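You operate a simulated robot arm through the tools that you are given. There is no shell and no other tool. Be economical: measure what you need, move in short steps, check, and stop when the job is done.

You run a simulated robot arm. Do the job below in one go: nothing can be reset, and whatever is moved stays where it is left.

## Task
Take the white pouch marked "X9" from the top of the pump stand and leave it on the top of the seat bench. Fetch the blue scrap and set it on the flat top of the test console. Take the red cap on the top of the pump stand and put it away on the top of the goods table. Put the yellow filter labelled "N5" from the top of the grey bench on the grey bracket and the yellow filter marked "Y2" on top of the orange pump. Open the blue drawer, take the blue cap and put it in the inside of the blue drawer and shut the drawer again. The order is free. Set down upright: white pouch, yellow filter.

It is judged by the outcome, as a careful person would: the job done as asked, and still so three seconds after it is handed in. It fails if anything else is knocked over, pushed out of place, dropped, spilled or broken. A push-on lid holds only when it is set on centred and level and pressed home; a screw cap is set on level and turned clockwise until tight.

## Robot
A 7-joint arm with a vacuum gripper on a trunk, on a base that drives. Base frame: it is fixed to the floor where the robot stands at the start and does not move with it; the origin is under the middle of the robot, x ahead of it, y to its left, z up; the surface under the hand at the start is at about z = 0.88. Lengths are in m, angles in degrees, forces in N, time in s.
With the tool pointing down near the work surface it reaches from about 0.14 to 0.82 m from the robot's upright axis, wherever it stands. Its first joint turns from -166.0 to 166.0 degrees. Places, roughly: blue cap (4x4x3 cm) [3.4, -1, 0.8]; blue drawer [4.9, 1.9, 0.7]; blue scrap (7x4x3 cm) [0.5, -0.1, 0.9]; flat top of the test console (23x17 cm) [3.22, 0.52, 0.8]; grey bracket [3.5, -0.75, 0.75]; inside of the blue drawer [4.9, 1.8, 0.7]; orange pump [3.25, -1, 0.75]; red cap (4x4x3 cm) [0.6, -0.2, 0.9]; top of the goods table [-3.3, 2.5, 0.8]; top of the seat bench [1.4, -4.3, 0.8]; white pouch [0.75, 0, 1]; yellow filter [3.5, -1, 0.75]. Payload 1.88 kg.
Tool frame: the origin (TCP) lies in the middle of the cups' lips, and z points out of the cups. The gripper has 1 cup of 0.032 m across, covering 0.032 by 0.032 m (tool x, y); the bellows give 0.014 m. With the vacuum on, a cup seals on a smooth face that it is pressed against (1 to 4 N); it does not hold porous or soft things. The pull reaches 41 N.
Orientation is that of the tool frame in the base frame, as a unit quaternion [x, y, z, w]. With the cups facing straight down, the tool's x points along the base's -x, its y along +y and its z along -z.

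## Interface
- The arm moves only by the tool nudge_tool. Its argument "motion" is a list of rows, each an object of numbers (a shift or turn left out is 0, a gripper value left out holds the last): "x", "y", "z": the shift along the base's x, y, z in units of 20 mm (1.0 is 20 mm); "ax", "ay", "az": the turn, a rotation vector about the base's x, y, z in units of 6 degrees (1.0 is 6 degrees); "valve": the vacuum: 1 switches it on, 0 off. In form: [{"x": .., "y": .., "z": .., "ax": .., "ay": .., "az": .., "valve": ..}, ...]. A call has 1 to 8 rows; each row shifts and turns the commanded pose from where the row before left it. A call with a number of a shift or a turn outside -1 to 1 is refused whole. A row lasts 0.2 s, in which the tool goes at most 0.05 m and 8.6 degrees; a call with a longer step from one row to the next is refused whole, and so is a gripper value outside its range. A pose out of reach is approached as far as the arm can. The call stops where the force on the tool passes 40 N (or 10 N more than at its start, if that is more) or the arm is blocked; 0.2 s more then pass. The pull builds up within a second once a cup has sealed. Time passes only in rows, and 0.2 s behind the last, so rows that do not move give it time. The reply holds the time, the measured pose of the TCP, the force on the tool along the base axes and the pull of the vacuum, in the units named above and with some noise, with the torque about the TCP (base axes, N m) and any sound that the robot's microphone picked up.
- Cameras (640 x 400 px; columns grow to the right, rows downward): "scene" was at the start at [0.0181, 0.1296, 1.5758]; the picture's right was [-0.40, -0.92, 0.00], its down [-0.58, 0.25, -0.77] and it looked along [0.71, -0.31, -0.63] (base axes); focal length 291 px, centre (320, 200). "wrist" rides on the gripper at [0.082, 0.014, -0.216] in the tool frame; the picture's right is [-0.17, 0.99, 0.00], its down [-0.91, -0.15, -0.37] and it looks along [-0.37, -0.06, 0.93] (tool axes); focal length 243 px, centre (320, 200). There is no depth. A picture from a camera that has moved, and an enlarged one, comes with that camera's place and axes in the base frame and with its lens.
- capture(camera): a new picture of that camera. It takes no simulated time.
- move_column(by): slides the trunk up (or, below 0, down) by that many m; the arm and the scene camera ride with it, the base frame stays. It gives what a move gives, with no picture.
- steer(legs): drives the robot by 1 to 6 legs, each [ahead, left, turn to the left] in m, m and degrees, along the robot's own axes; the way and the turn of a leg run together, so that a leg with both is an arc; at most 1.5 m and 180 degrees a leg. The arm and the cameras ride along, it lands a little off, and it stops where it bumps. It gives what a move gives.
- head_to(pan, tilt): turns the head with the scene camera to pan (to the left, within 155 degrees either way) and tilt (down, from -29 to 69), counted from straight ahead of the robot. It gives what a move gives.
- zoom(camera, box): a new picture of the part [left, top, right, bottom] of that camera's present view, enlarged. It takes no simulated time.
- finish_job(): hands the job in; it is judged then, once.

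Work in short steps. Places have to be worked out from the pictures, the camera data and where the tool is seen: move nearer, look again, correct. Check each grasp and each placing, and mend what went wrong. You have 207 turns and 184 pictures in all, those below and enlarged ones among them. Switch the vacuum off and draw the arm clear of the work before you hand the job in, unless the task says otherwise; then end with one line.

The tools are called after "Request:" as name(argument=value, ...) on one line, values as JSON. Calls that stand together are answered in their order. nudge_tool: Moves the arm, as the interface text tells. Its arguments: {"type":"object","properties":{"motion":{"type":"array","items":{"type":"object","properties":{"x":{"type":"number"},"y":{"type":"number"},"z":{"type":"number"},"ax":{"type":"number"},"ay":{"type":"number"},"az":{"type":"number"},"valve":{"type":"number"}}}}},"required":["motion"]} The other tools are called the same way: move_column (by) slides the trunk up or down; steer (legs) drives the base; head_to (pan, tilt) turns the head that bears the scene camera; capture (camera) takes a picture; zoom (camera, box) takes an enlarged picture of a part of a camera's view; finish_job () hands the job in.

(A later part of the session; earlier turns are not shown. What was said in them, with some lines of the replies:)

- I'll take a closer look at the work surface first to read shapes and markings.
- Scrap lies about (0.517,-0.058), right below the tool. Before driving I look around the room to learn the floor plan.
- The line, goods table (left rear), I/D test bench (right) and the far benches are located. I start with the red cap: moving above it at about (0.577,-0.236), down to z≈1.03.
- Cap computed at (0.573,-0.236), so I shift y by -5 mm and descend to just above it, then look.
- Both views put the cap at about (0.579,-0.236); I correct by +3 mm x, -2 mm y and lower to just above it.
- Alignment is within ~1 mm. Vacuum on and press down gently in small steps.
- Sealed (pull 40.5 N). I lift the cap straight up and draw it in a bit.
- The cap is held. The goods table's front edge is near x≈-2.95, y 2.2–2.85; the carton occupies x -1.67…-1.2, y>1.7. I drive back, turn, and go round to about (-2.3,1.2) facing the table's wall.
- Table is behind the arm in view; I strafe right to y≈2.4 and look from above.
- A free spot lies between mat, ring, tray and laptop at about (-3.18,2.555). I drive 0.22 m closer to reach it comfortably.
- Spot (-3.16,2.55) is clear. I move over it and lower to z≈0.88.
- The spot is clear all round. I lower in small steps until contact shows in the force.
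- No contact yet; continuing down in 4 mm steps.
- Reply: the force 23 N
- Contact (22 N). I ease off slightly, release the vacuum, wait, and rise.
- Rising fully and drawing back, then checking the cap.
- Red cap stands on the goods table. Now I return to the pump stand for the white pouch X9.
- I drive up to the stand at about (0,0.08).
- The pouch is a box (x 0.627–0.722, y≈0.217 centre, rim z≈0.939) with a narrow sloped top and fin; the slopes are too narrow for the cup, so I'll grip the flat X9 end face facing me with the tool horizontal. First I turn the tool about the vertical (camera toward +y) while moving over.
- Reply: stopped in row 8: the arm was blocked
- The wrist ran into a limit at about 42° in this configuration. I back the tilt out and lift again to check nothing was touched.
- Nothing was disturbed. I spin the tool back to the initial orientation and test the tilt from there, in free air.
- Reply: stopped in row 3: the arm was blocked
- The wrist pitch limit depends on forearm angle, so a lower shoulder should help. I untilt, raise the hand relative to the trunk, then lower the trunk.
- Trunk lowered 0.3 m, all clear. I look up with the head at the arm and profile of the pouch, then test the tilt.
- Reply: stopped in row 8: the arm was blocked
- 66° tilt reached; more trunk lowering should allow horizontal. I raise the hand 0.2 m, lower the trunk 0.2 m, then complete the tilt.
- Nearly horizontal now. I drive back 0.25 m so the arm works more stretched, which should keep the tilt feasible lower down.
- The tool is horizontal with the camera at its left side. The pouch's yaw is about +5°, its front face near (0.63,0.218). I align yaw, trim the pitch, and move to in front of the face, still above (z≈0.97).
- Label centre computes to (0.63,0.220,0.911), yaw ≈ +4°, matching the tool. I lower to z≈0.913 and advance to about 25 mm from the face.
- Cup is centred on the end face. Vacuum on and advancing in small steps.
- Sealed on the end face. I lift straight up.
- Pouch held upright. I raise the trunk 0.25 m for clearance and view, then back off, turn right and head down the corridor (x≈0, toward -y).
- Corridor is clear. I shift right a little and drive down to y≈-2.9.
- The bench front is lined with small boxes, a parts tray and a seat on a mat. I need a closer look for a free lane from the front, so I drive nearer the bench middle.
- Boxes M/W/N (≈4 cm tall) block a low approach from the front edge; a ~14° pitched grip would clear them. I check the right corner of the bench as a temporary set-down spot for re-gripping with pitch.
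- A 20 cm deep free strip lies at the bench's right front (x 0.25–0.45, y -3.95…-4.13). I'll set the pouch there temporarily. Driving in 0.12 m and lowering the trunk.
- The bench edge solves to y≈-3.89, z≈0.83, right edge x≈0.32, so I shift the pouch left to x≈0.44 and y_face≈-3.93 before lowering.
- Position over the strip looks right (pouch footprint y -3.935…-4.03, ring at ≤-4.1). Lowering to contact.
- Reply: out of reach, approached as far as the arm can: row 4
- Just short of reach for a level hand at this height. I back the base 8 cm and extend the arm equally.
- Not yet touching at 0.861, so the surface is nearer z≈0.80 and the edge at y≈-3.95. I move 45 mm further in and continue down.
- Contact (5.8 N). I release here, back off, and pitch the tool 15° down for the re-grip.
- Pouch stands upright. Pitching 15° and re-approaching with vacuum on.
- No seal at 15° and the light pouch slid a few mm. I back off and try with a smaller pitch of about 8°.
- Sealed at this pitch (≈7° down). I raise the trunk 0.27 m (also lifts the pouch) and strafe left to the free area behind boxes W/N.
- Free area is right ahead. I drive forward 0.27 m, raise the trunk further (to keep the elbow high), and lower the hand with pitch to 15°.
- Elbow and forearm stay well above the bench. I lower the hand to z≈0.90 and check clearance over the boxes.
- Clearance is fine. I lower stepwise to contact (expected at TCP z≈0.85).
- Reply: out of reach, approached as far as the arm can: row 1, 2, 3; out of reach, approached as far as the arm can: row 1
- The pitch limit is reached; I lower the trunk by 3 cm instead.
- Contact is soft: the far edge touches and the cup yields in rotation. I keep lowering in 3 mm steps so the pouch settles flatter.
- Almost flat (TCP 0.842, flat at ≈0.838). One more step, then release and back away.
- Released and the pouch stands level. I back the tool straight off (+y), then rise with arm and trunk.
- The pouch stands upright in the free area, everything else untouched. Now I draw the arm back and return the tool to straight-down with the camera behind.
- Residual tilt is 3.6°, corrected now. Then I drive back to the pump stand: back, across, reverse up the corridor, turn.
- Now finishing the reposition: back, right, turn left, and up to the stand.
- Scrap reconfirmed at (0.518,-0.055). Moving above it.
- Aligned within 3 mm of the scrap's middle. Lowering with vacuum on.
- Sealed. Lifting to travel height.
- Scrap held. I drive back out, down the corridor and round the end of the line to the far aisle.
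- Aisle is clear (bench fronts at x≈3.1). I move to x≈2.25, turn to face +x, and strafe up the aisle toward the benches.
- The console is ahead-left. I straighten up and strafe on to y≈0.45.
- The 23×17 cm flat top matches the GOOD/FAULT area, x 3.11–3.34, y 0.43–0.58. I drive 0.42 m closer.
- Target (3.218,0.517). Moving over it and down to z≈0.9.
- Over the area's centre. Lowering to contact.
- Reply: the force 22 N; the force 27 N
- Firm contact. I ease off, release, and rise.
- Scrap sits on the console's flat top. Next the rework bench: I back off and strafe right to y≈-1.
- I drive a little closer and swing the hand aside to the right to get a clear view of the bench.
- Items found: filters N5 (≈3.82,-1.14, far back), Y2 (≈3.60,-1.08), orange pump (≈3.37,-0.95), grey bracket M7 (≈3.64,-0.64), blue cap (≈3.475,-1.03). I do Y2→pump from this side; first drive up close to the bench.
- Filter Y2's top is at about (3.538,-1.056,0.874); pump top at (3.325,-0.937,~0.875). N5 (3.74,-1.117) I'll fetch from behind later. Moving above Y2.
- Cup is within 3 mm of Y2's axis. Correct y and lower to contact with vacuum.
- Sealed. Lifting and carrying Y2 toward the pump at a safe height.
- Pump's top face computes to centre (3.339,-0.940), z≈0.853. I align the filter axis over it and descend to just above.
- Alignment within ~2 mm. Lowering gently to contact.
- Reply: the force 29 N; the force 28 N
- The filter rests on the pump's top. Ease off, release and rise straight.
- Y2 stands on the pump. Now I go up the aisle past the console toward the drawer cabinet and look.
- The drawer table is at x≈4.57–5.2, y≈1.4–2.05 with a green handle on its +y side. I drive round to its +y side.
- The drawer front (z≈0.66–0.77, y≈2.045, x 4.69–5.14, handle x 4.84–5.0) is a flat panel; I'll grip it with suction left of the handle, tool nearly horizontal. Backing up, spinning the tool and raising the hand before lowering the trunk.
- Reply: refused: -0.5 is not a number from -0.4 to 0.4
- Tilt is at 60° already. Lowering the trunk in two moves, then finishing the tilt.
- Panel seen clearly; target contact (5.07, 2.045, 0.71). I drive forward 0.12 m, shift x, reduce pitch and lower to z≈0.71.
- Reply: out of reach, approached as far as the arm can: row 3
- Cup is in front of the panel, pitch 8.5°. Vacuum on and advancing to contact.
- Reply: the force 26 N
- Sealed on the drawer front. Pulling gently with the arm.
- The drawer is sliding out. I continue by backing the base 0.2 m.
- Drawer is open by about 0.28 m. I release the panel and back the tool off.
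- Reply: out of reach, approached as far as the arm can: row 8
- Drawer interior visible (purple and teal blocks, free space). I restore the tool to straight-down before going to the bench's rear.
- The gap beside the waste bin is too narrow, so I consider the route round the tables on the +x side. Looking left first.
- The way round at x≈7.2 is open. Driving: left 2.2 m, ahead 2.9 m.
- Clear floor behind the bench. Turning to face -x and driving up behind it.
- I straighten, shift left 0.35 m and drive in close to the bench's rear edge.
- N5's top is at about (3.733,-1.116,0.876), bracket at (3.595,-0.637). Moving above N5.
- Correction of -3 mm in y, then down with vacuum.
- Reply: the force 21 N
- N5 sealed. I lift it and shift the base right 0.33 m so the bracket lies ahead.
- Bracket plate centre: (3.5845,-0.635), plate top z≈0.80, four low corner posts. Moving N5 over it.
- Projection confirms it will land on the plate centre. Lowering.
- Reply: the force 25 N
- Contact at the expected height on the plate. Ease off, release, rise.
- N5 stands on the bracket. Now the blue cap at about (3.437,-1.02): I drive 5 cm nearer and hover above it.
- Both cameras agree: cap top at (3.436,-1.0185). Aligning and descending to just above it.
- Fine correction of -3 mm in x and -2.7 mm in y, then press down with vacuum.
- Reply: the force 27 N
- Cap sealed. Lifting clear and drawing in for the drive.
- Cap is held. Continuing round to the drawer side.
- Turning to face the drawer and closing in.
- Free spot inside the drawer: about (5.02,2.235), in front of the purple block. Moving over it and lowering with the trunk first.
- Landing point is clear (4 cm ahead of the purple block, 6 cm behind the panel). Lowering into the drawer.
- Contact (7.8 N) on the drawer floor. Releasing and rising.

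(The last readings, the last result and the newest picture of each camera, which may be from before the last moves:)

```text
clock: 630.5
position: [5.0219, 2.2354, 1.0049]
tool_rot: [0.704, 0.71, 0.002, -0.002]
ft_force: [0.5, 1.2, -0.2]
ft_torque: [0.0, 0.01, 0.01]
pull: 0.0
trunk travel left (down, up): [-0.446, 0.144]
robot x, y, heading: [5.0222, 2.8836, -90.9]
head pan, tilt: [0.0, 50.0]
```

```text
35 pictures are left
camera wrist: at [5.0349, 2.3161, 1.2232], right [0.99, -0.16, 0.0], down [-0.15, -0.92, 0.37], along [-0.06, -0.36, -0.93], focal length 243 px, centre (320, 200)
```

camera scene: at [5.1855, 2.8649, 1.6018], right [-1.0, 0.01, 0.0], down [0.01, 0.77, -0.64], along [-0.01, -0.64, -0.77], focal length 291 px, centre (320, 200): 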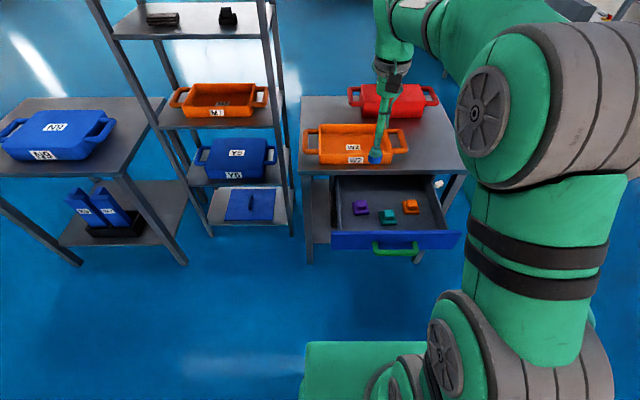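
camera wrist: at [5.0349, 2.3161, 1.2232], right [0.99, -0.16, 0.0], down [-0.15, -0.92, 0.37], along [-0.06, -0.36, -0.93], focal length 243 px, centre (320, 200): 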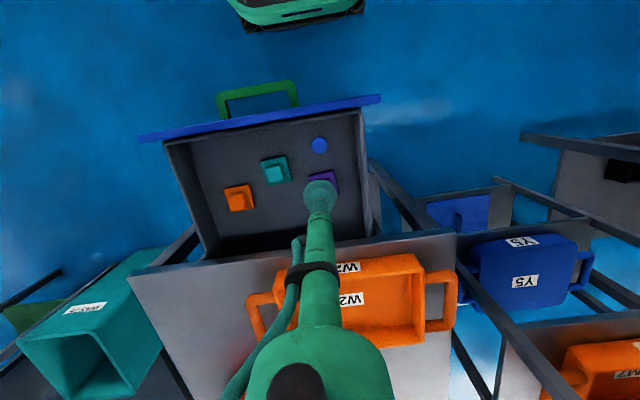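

The blue cap lies in the drawer. To shut it, I pull back in front of the panel, tilt the tool ~50° forward and lower to panel height left of the handle.

Request:
nudge_tool(motion=[{"y": 1, "x": 0.4}, {"y": 1, "x": 0.4}, {"y": 1, "x": 0.4}, {"y": 1, "x": 0.4}, {"y": 1, "x": 0.4}, {"y": 1, "x": 0.4}, {"y": 1}, {"y": 1}])

Request:
nudge_tool(motion=[{"y": 1, "ax": -1}, {"y": 1, "ax": -1}, {"y": 1, "ax": -1}, {"ax": -1}, {"ax": -1}, {"ax": -1}, {"ax": -1}, {"ax": -1}])

Request:
move_column(by=-0.28)

Request:
head_to(pan=0, tilt=38)

Request:
capture(camera="scene")

```text
clock: 632.3
position: [5.0689, 2.3963, 1.0041]
tool_rot: [0.705, 0.709, 0.003, -0.003]
ft_force: [0.1, 0.2, -0.1]
ft_torque: [0.02, 0.0, 0.02]
pull: 0.1
trunk travel left (down, up): [-0.446, 0.144]
robot x, y, heading: [5.021, 2.8864, -90.8]
head pan, tilt: [0.0, 50.0]
```

```text
clock: 633.8
position: [5.0562, 2.4608, 0.9329]
tool_rot: [0.696, 0.686, -0.169, 0.13]
ft_force: [0.4, -0.2, 0.7]
ft_torque: [-0.02, 0.05, -0.02]
pull: 0.0
trunk travel left (down, up): [-0.446, 0.144]
robot x, y, heading: [5.0206, 2.8839, -91.0]
head pan, tilt: [0.0, 50.0]
stopped in row 7: the arm was blocked; the commanded pose is now the measured one
```

```text
clock: 636.6
position: [5.0551, 2.4573, 0.6476]
tool_rot: [0.697, 0.687, -0.163, 0.124]
ft_force: [0.9, -0.2, 0.4]
ft_torque: [-0.04, 0.03, -0.04]
pull: 0.0
trunk travel left (down, up): [-0.166, 0.424]
robot x, y, heading: [5.0239, 2.8847, -90.7]
head pan, tilt: [0.0, 50.0]
```

```text
clock: 637.3
position: [5.0551, 2.4569, 0.6492]
tool_rot: [0.697, 0.686, -0.163, 0.126]
ft_force: [-0.8, -0.1, -0.1]
ft_torque: [-0.03, -0.01, 0.02]
pull: 0.0
trunk travel left (down, up): [-0.166, 0.424]
robot x, y, heading: [5.0197, 2.8856, -90.8]
head pan, tilt: [0.0, 38.0]
```

```text
34 pictures are left
camera scene: at [5.1852, 2.8465, 1.2181], right [-1.0, 0.01, 0.0], down [0.01, 0.62, -0.78], along [-0.01, -0.78, -0.62], focal length 291 px, centre (320, 200)
```

scene: 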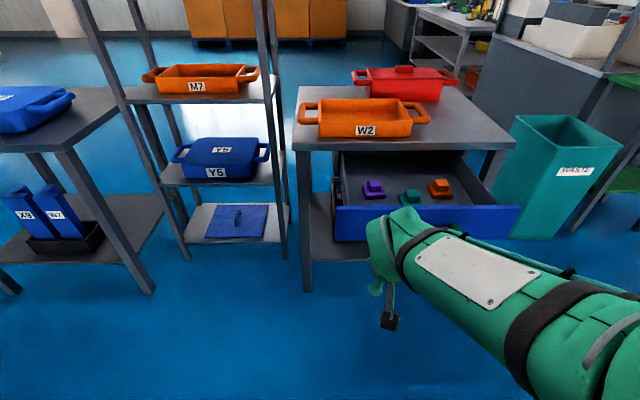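

Tilt is limited at this short reach. I back the base 0.3 m and extend the arm while tilting further, raising to z≈0.71.

Request:
steer(legs=[[-0.3, 0, 0.8]])

Request:
nudge_tool(motion=[{"y": -1, "z": 0.5}, {"y": -1, "z": 0.5}, {"y": -1, "z": 0.5}, {"y": -1, "z": 0.5}, {"y": -1, "z": 0.5}, {"y": -1, "z": 0.5}, {"y": -1}, {"y": -1, "ax": -1}])

Request:
nudge_tool(motion=[{"y": -1, "ax": -1}, {"y": -1, "ax": -1}, {"y": -1, "ax": -1}, {"y": -1, "ax": -1}, {"y": -0.5, "ax": -1}, {}])

Request:
capture(camera="scene")

```text
clock: 639.4
position: [5.0631, 2.761, 0.6493]
tool_rot: [0.693, 0.691, -0.163, 0.126]
ft_force: [-0.5, 0.3, 0.1]
ft_torque: [0.02, 0.03, 0.0]
pull: 0.1
trunk travel left (down, up): [-0.166, 0.424]
robot x, y, heading: [5.0239, 3.1851, -89.9]
head pan, tilt: [0.0, 38.0]
```

```text
clock: 641.2
position: [5.0607, 2.6062, 0.7133]
tool_rot: [0.685, 0.68, -0.203, 0.165]
ft_force: [0.0, 0.2, -0.5]
ft_torque: [-0.02, 0.0, 0.02]
pull: 0.0
trunk travel left (down, up): [-0.166, 0.424]
robot x, y, heading: [5.0215, 3.1892, -90.0]
head pan, tilt: [0.0, 38.0]
```

```text
clock: 642.6
position: [5.0502, 2.5138, 0.5961]
tool_rot: [0.648, 0.636, -0.324, 0.268]
ft_force: [-1.1, 0.6, -0.7]
ft_torque: [-0.11, -0.01, 0.01]
pull: 0.1
trunk travel left (down, up): [-0.166, 0.424]
robot x, y, heading: [5.0242, 3.1875, -90.0]
head pan, tilt: [0.0, 38.0]
stopped in row 6: the arm was blocked; the commanded pose is now the measured one
```

```text
33 pictures are left
camera scene: at [5.1871, 3.1473, 1.2093], right [-1.0, 0.0, 0.0], down [0.0, 0.62, -0.78], along [0.0, -0.78, -0.62], focal length 291 px, centre (320, 200)
```

scene: 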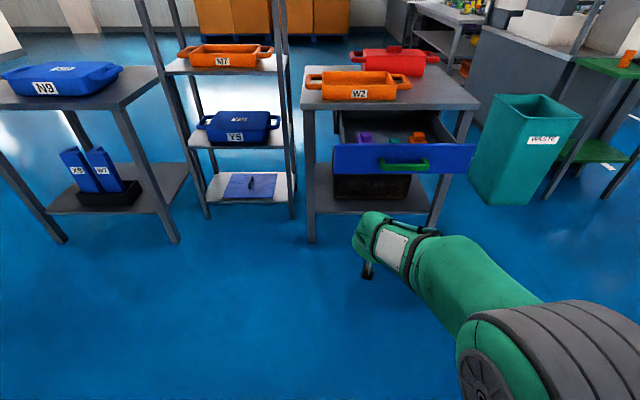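

Tilt is 49° now. I raise the hand to z≈0.71 and check the approach to the panel.

Request:
nudge_tool(motion=[{"z": 1}, {"z": 1}, {"z": 1}, {"z": 1}, {"z": 1}, {"z": 0.7, "x": 0.5}, {"y": -1, "x": 0.5}, {"y": -1}])

Request:
nudge_tool(motion=[{"y": -1}, {"y": -1}, {"y": -1}, {}])

Request:
zoom(camera="scene", box=[290, 60, 490, 220])

Request:
capture(camera="wrist")

```text
clock: 644.4
position: [5.0716, 2.4814, 0.7285]
tool_rot: [0.643, 0.635, -0.328, 0.273]
ft_force: [0.8, 0.4, 0.6]
ft_torque: [0.01, 0.03, -0.04]
pull: 0.0
trunk travel left (down, up): [-0.166, 0.424]
robot x, y, heading: [5.0243, 3.1864, -90.0]
head pan, tilt: [0.0, 38.0]
```

```text
clock: 645.4
position: [5.0744, 2.4204, 0.728]
tool_rot: [0.644, 0.634, -0.328, 0.274]
ft_force: [0.0, 1.2, 0.8]
ft_torque: [-0.02, 0.02, -0.02]
pull: 0.1
trunk travel left (down, up): [-0.166, 0.424]
robot x, y, heading: [5.025, 3.1876, -90.0]
head pan, tilt: [0.0, 38.0]
```

```text
2.50 times, centred on (390, 140) of scene
camera zoom: at [5.1875, 3.1603, 1.2189], right [-1.0, 0.0, 0.0], down [0.0, 0.62, -0.79], along [0.0, -0.79, -0.62], focal length 728 px, centre (145, 350)
```

zoom: 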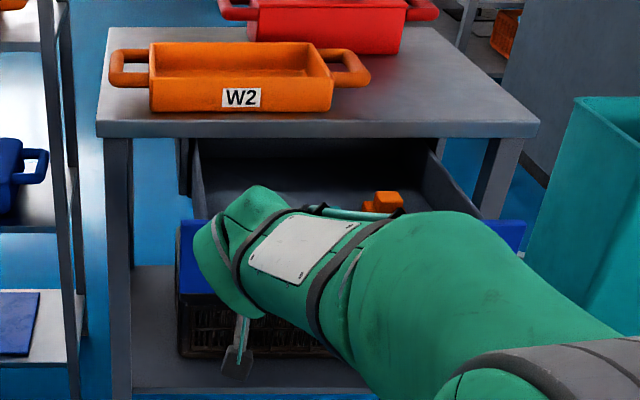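

```text
31 pictures are left
camera wrist: at [5.1028, 2.6379, 0.8027], right [0.99, -0.15, 0.06], down [-0.11, -0.29, 0.95], along [-0.12, -0.95, -0.3], focal length 243 px, centre (320, 200)
```

wrist: 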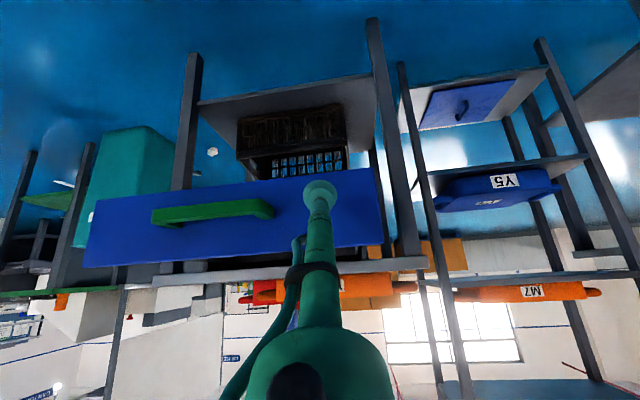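

Cup faces the panel left of the handle. I push the drawer by driving the base forward in steps.

Request:
steer(legs=[[0.12, 0, 0]])

Request:
steer(legs=[[0.1, 0, 0]])

Request:
capture(camera="scene")

```text
clock: 646.6
position: [5.0757, 2.2992, 0.7279]
tool_rot: [0.643, 0.635, -0.328, 0.274]
ft_force: [-1.4, 0.0, 0.1]
ft_torque: [0.01, 0.0, 0.05]
pull: 0.0
trunk travel left (down, up): [-0.166, 0.424]
robot x, y, heading: [5.0235, 3.0672, -90.2]
head pan, tilt: [0.0, 38.0]
```

```text
clock: 647.8
position: [5.0767, 2.1962, 0.7288]
tool_rot: [0.643, 0.635, -0.329, 0.274]
ft_force: [-0.4, -0.2, 0.1]
ft_torque: [-0.02, 0.01, 0.0]
pull: 0.1
trunk travel left (down, up): [-0.166, 0.424]
robot x, y, heading: [5.024, 2.9629, -89.8]
head pan, tilt: [0.0, 38.0]
```

```text
30 pictures are left
camera scene: at [5.1877, 2.9368, 1.2189], right [-1.0, 0.0, 0.0], down [0.0, 0.62, -0.79], along [0.0, -0.79, -0.62], focal length 291 px, centre (320, 200)
```

scene: 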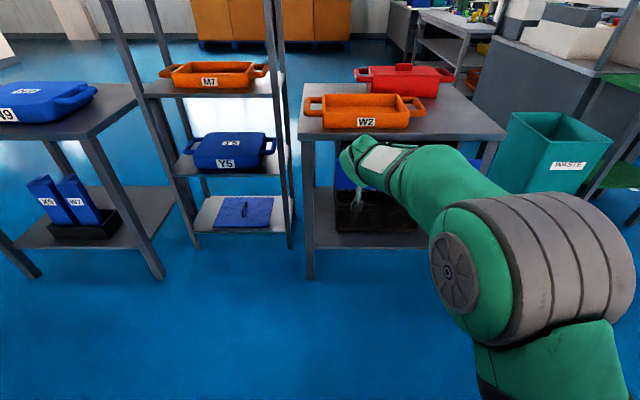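

Request:
steer(legs=[[0.1, 0, 0]])

Request:
capture(camera="wrist")

Request:
zoom(camera="scene", box=[290, 80, 520, 240])

```text
clock: 648.9
position: [5.0757, 2.0955, 0.7278]
tool_rot: [0.643, 0.635, -0.328, 0.274]
ft_force: [0.1, -0.9, -0.4]
ft_torque: [0.02, 0.01, 0.0]
pull: 0.0
trunk travel left (down, up): [-0.166, 0.424]
robot x, y, heading: [5.0257, 2.8651, -90.1]
head pan, tilt: [0.0, 38.0]
```

```text
29 pictures are left
camera wrist: at [5.1036, 2.3134, 0.8028], right [0.99, -0.15, 0.06], down [-0.1, -0.29, 0.95], along [-0.12, -0.95, -0.3], focal length 243 px, centre (320, 200)
```

wrist: 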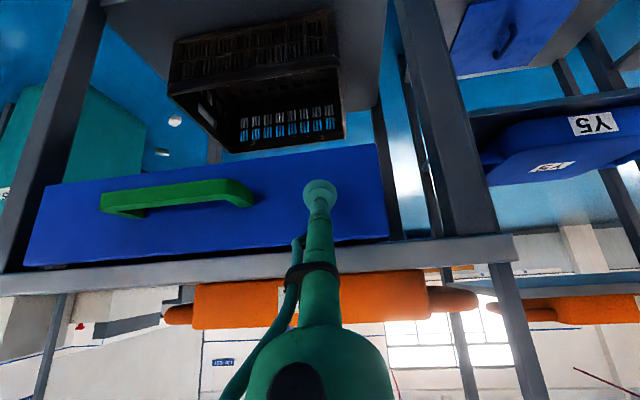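

```text
2.50 times, centred on (405, 160) of scene
camera zoom: at [5.1877, 2.8358, 1.2189], right [-1.0, 0.0, 0.0], down [0.0, 0.62, -0.79], along [0.0, -0.79, -0.62], focal length 728 px, centre (108, 300)
```

zoom: 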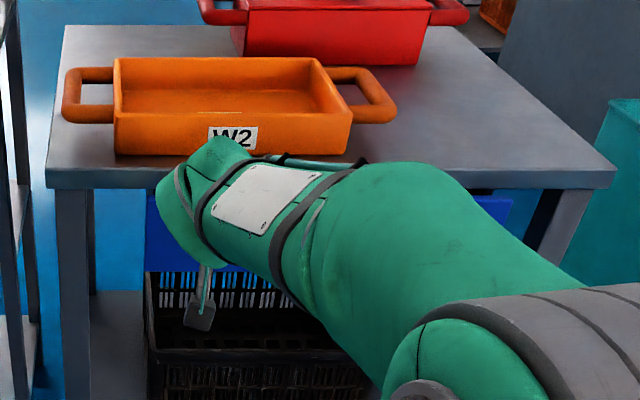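

About 4 cm remain. I push the rest with the arm, watching the force.

Request:
nudge_tool(motion=[{"y": -0.5}, {"y": -0.5}, {"y": -0.4}, {"y": -0.3}, {}])

Request:
nudge_tool(motion=[{"y": -0.25}, {"y": -0.25}, {}])

```text
clock: 650.1
position: [5.076, 2.0624, 0.7282]
tool_rot: [0.643, 0.636, -0.328, 0.274]
ft_force: [0.3, 0.3, -1.2]
ft_torque: [-0.01, 0.0, -0.03]
pull: 0.1
trunk travel left (down, up): [-0.166, 0.424]
robot x, y, heading: [5.0253, 2.8599, -90.0]
head pan, tilt: [0.0, 38.0]
```

```text
clock: 650.9
position: [5.0755, 2.0528, 0.7298]
tool_rot: [0.643, 0.635, -0.328, 0.275]
ft_force: [0.4, 2.7, 0.5]
ft_torque: [-0.05, 0.01, 0.0]
pull: 0.0
trunk travel left (down, up): [-0.166, 0.424]
robot x, y, heading: [5.0256, 2.862, -90.1]
head pan, tilt: [0.0, 38.0]
```

Request:
nudge_tool(motion=[{"y": -0.25}, {"y": -0.25}, {"y": -0.25}, {}])

```text
clock: 651.8
position: [5.0748, 2.0444, 0.7205]
tool_rot: [0.648, 0.635, -0.323, 0.269]
ft_force: [-2.4, 17.3, -1.8]
ft_torque: [-0.39, -0.08, 0.0]
pull: 0.1
trunk travel left (down, up): [-0.166, 0.424]
robot x, y, heading: [5.0224, 2.8614, -89.8]
head pan, tilt: [0.0, 38.0]
stopped in row 4: the force on the tool passed its limit at 47 N (the readings are from after the stop); the commanded pose is now the measured one
```

Firm stop: the drawer is home. Backing off to check.

Request:
nudge_tool(motion=[{"y": 0.5}, {"y": 1}, {"y": 1}, {"y": 1}, {"y": 1}, {"y": 1}, {"y": 1}])

Request:
steer(legs=[[-0.35, 0, 0]])

Request:
nudge_tool(motion=[{"z": 1, "ax": 1}, {"z": 1, "ax": 1}, {"z": 1, "ax": 1}, {"z": 1, "ax": 1}, {"z": 1, "ax": 1}, {"z": 1, "ax": 1}, {"z": 1, "ax": 1}, {"z": 1, "ax": 1}])

Request:
move_column(by=0.35)

Request:
capture(camera="scene")

Request:
capture(camera="wrist")

```text
clock: 653.4
position: [5.0746, 2.1729, 0.723]
tool_rot: [0.646, 0.636, -0.325, 0.271]
ft_force: [0.3, 0.1, -0.1]
ft_torque: [0.03, -0.05, -0.01]
pull: 0.1
trunk travel left (down, up): [-0.166, 0.424]
robot x, y, heading: [5.0238, 2.8622, -90.1]
head pan, tilt: [0.0, 38.0]
```

```text
clock: 655.6
position: [5.0783, 2.5153, 0.7235]
tool_rot: [0.645, 0.636, -0.324, 0.271]
ft_force: [0.6, 0.5, 0.4]
ft_torque: [-0.01, 0.0, -0.02]
pull: 0.1
trunk travel left (down, up): [-0.166, 0.424]
robot x, y, heading: [5.0222, 3.2076, -89.6]
head pan, tilt: [0.0, 38.0]
```

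```text
clock: 657.4
position: [5.0749, 2.5159, 0.8878]
tool_rot: [0.698, 0.715, -0.044, -0.012]
ft_force: [2.1, -3.8, -5.1]
ft_torque: [0.54, 0.35, -0.08]
pull: 0.1
trunk travel left (down, up): [-0.166, 0.424]
robot x, y, heading: [5.0275, 3.2093, -89.9]
head pan, tilt: [0.0, 38.0]
```

```text
clock: 660.8
position: [5.0776, 2.5161, 1.2311]
tool_rot: [0.699, 0.714, -0.036, -0.013]
ft_force: [0.0, 1.1, -0.4]
ft_torque: [-0.01, 0.01, 0.04]
pull: 0.1
trunk travel left (down, up): [-0.516, 0.074]
robot x, y, heading: [5.0226, 3.2081, -89.3]
head pan, tilt: [0.0, 38.0]
```

```text
27 pictures are left
camera scene: at [5.1867, 3.1816, 1.5689], right [-1.0, -0.01, 0.0], down [0.0, 0.62, -0.79], along [0.01, -0.79, -0.62], focal length 291 px, centre (320, 200)
```

scene: 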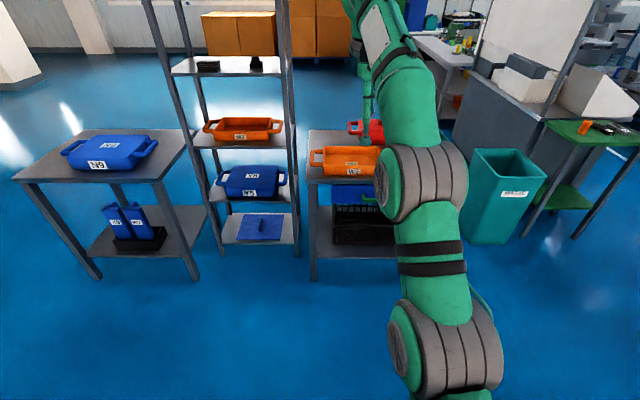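

```text
26 pictures are left
camera wrist: at [5.1048, 2.6051, 1.4451], right [0.99, -0.15, -0.07], down [-0.11, -0.9, 0.41], along [-0.12, -0.4, -0.91], focal length 243 px, centre (320, 200)
```

wrist: 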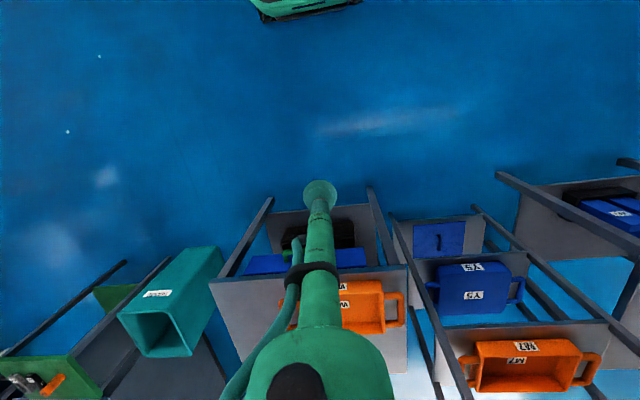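

Request:
zoom(camera="scene", box=[300, 130, 420, 240])

```text
3.64 times, centred on (360, 185) of scene
camera zoom: at [5.1867, 3.1816, 1.5689], right [-1.0, -0.01, 0.0], down [0.0, 0.62, -0.79], along [0.01, -0.79, -0.62], focal length 1060 px, centre (174, 254)
```

zoom: 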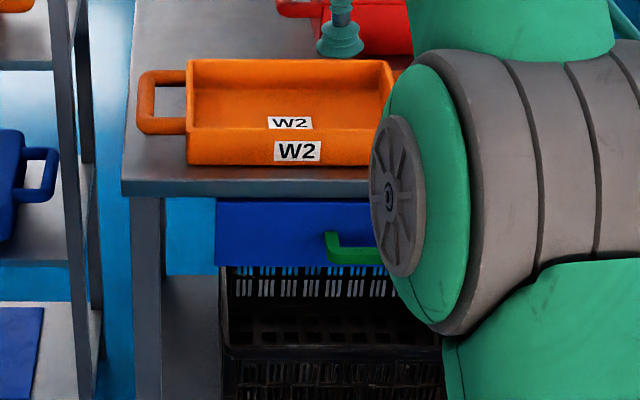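

The drawer is shut flush as at the start with the cap inside. Y2 stood on the pump and N5 on the bracket when last seen, pouch, scrap and red cap were checked after placing; vacuum is off and the arm is clear. Handing in.

Request:
finish_job()

```text
The job is handed in.
```

All seven steps are done and the job is handed in: pouch X9 on the seat bench, blue scrap on the test console, red cap on the goods table, N5 on the grey bracket, Y2 on the orange pump, and the blue cap shut in the blue drawer.
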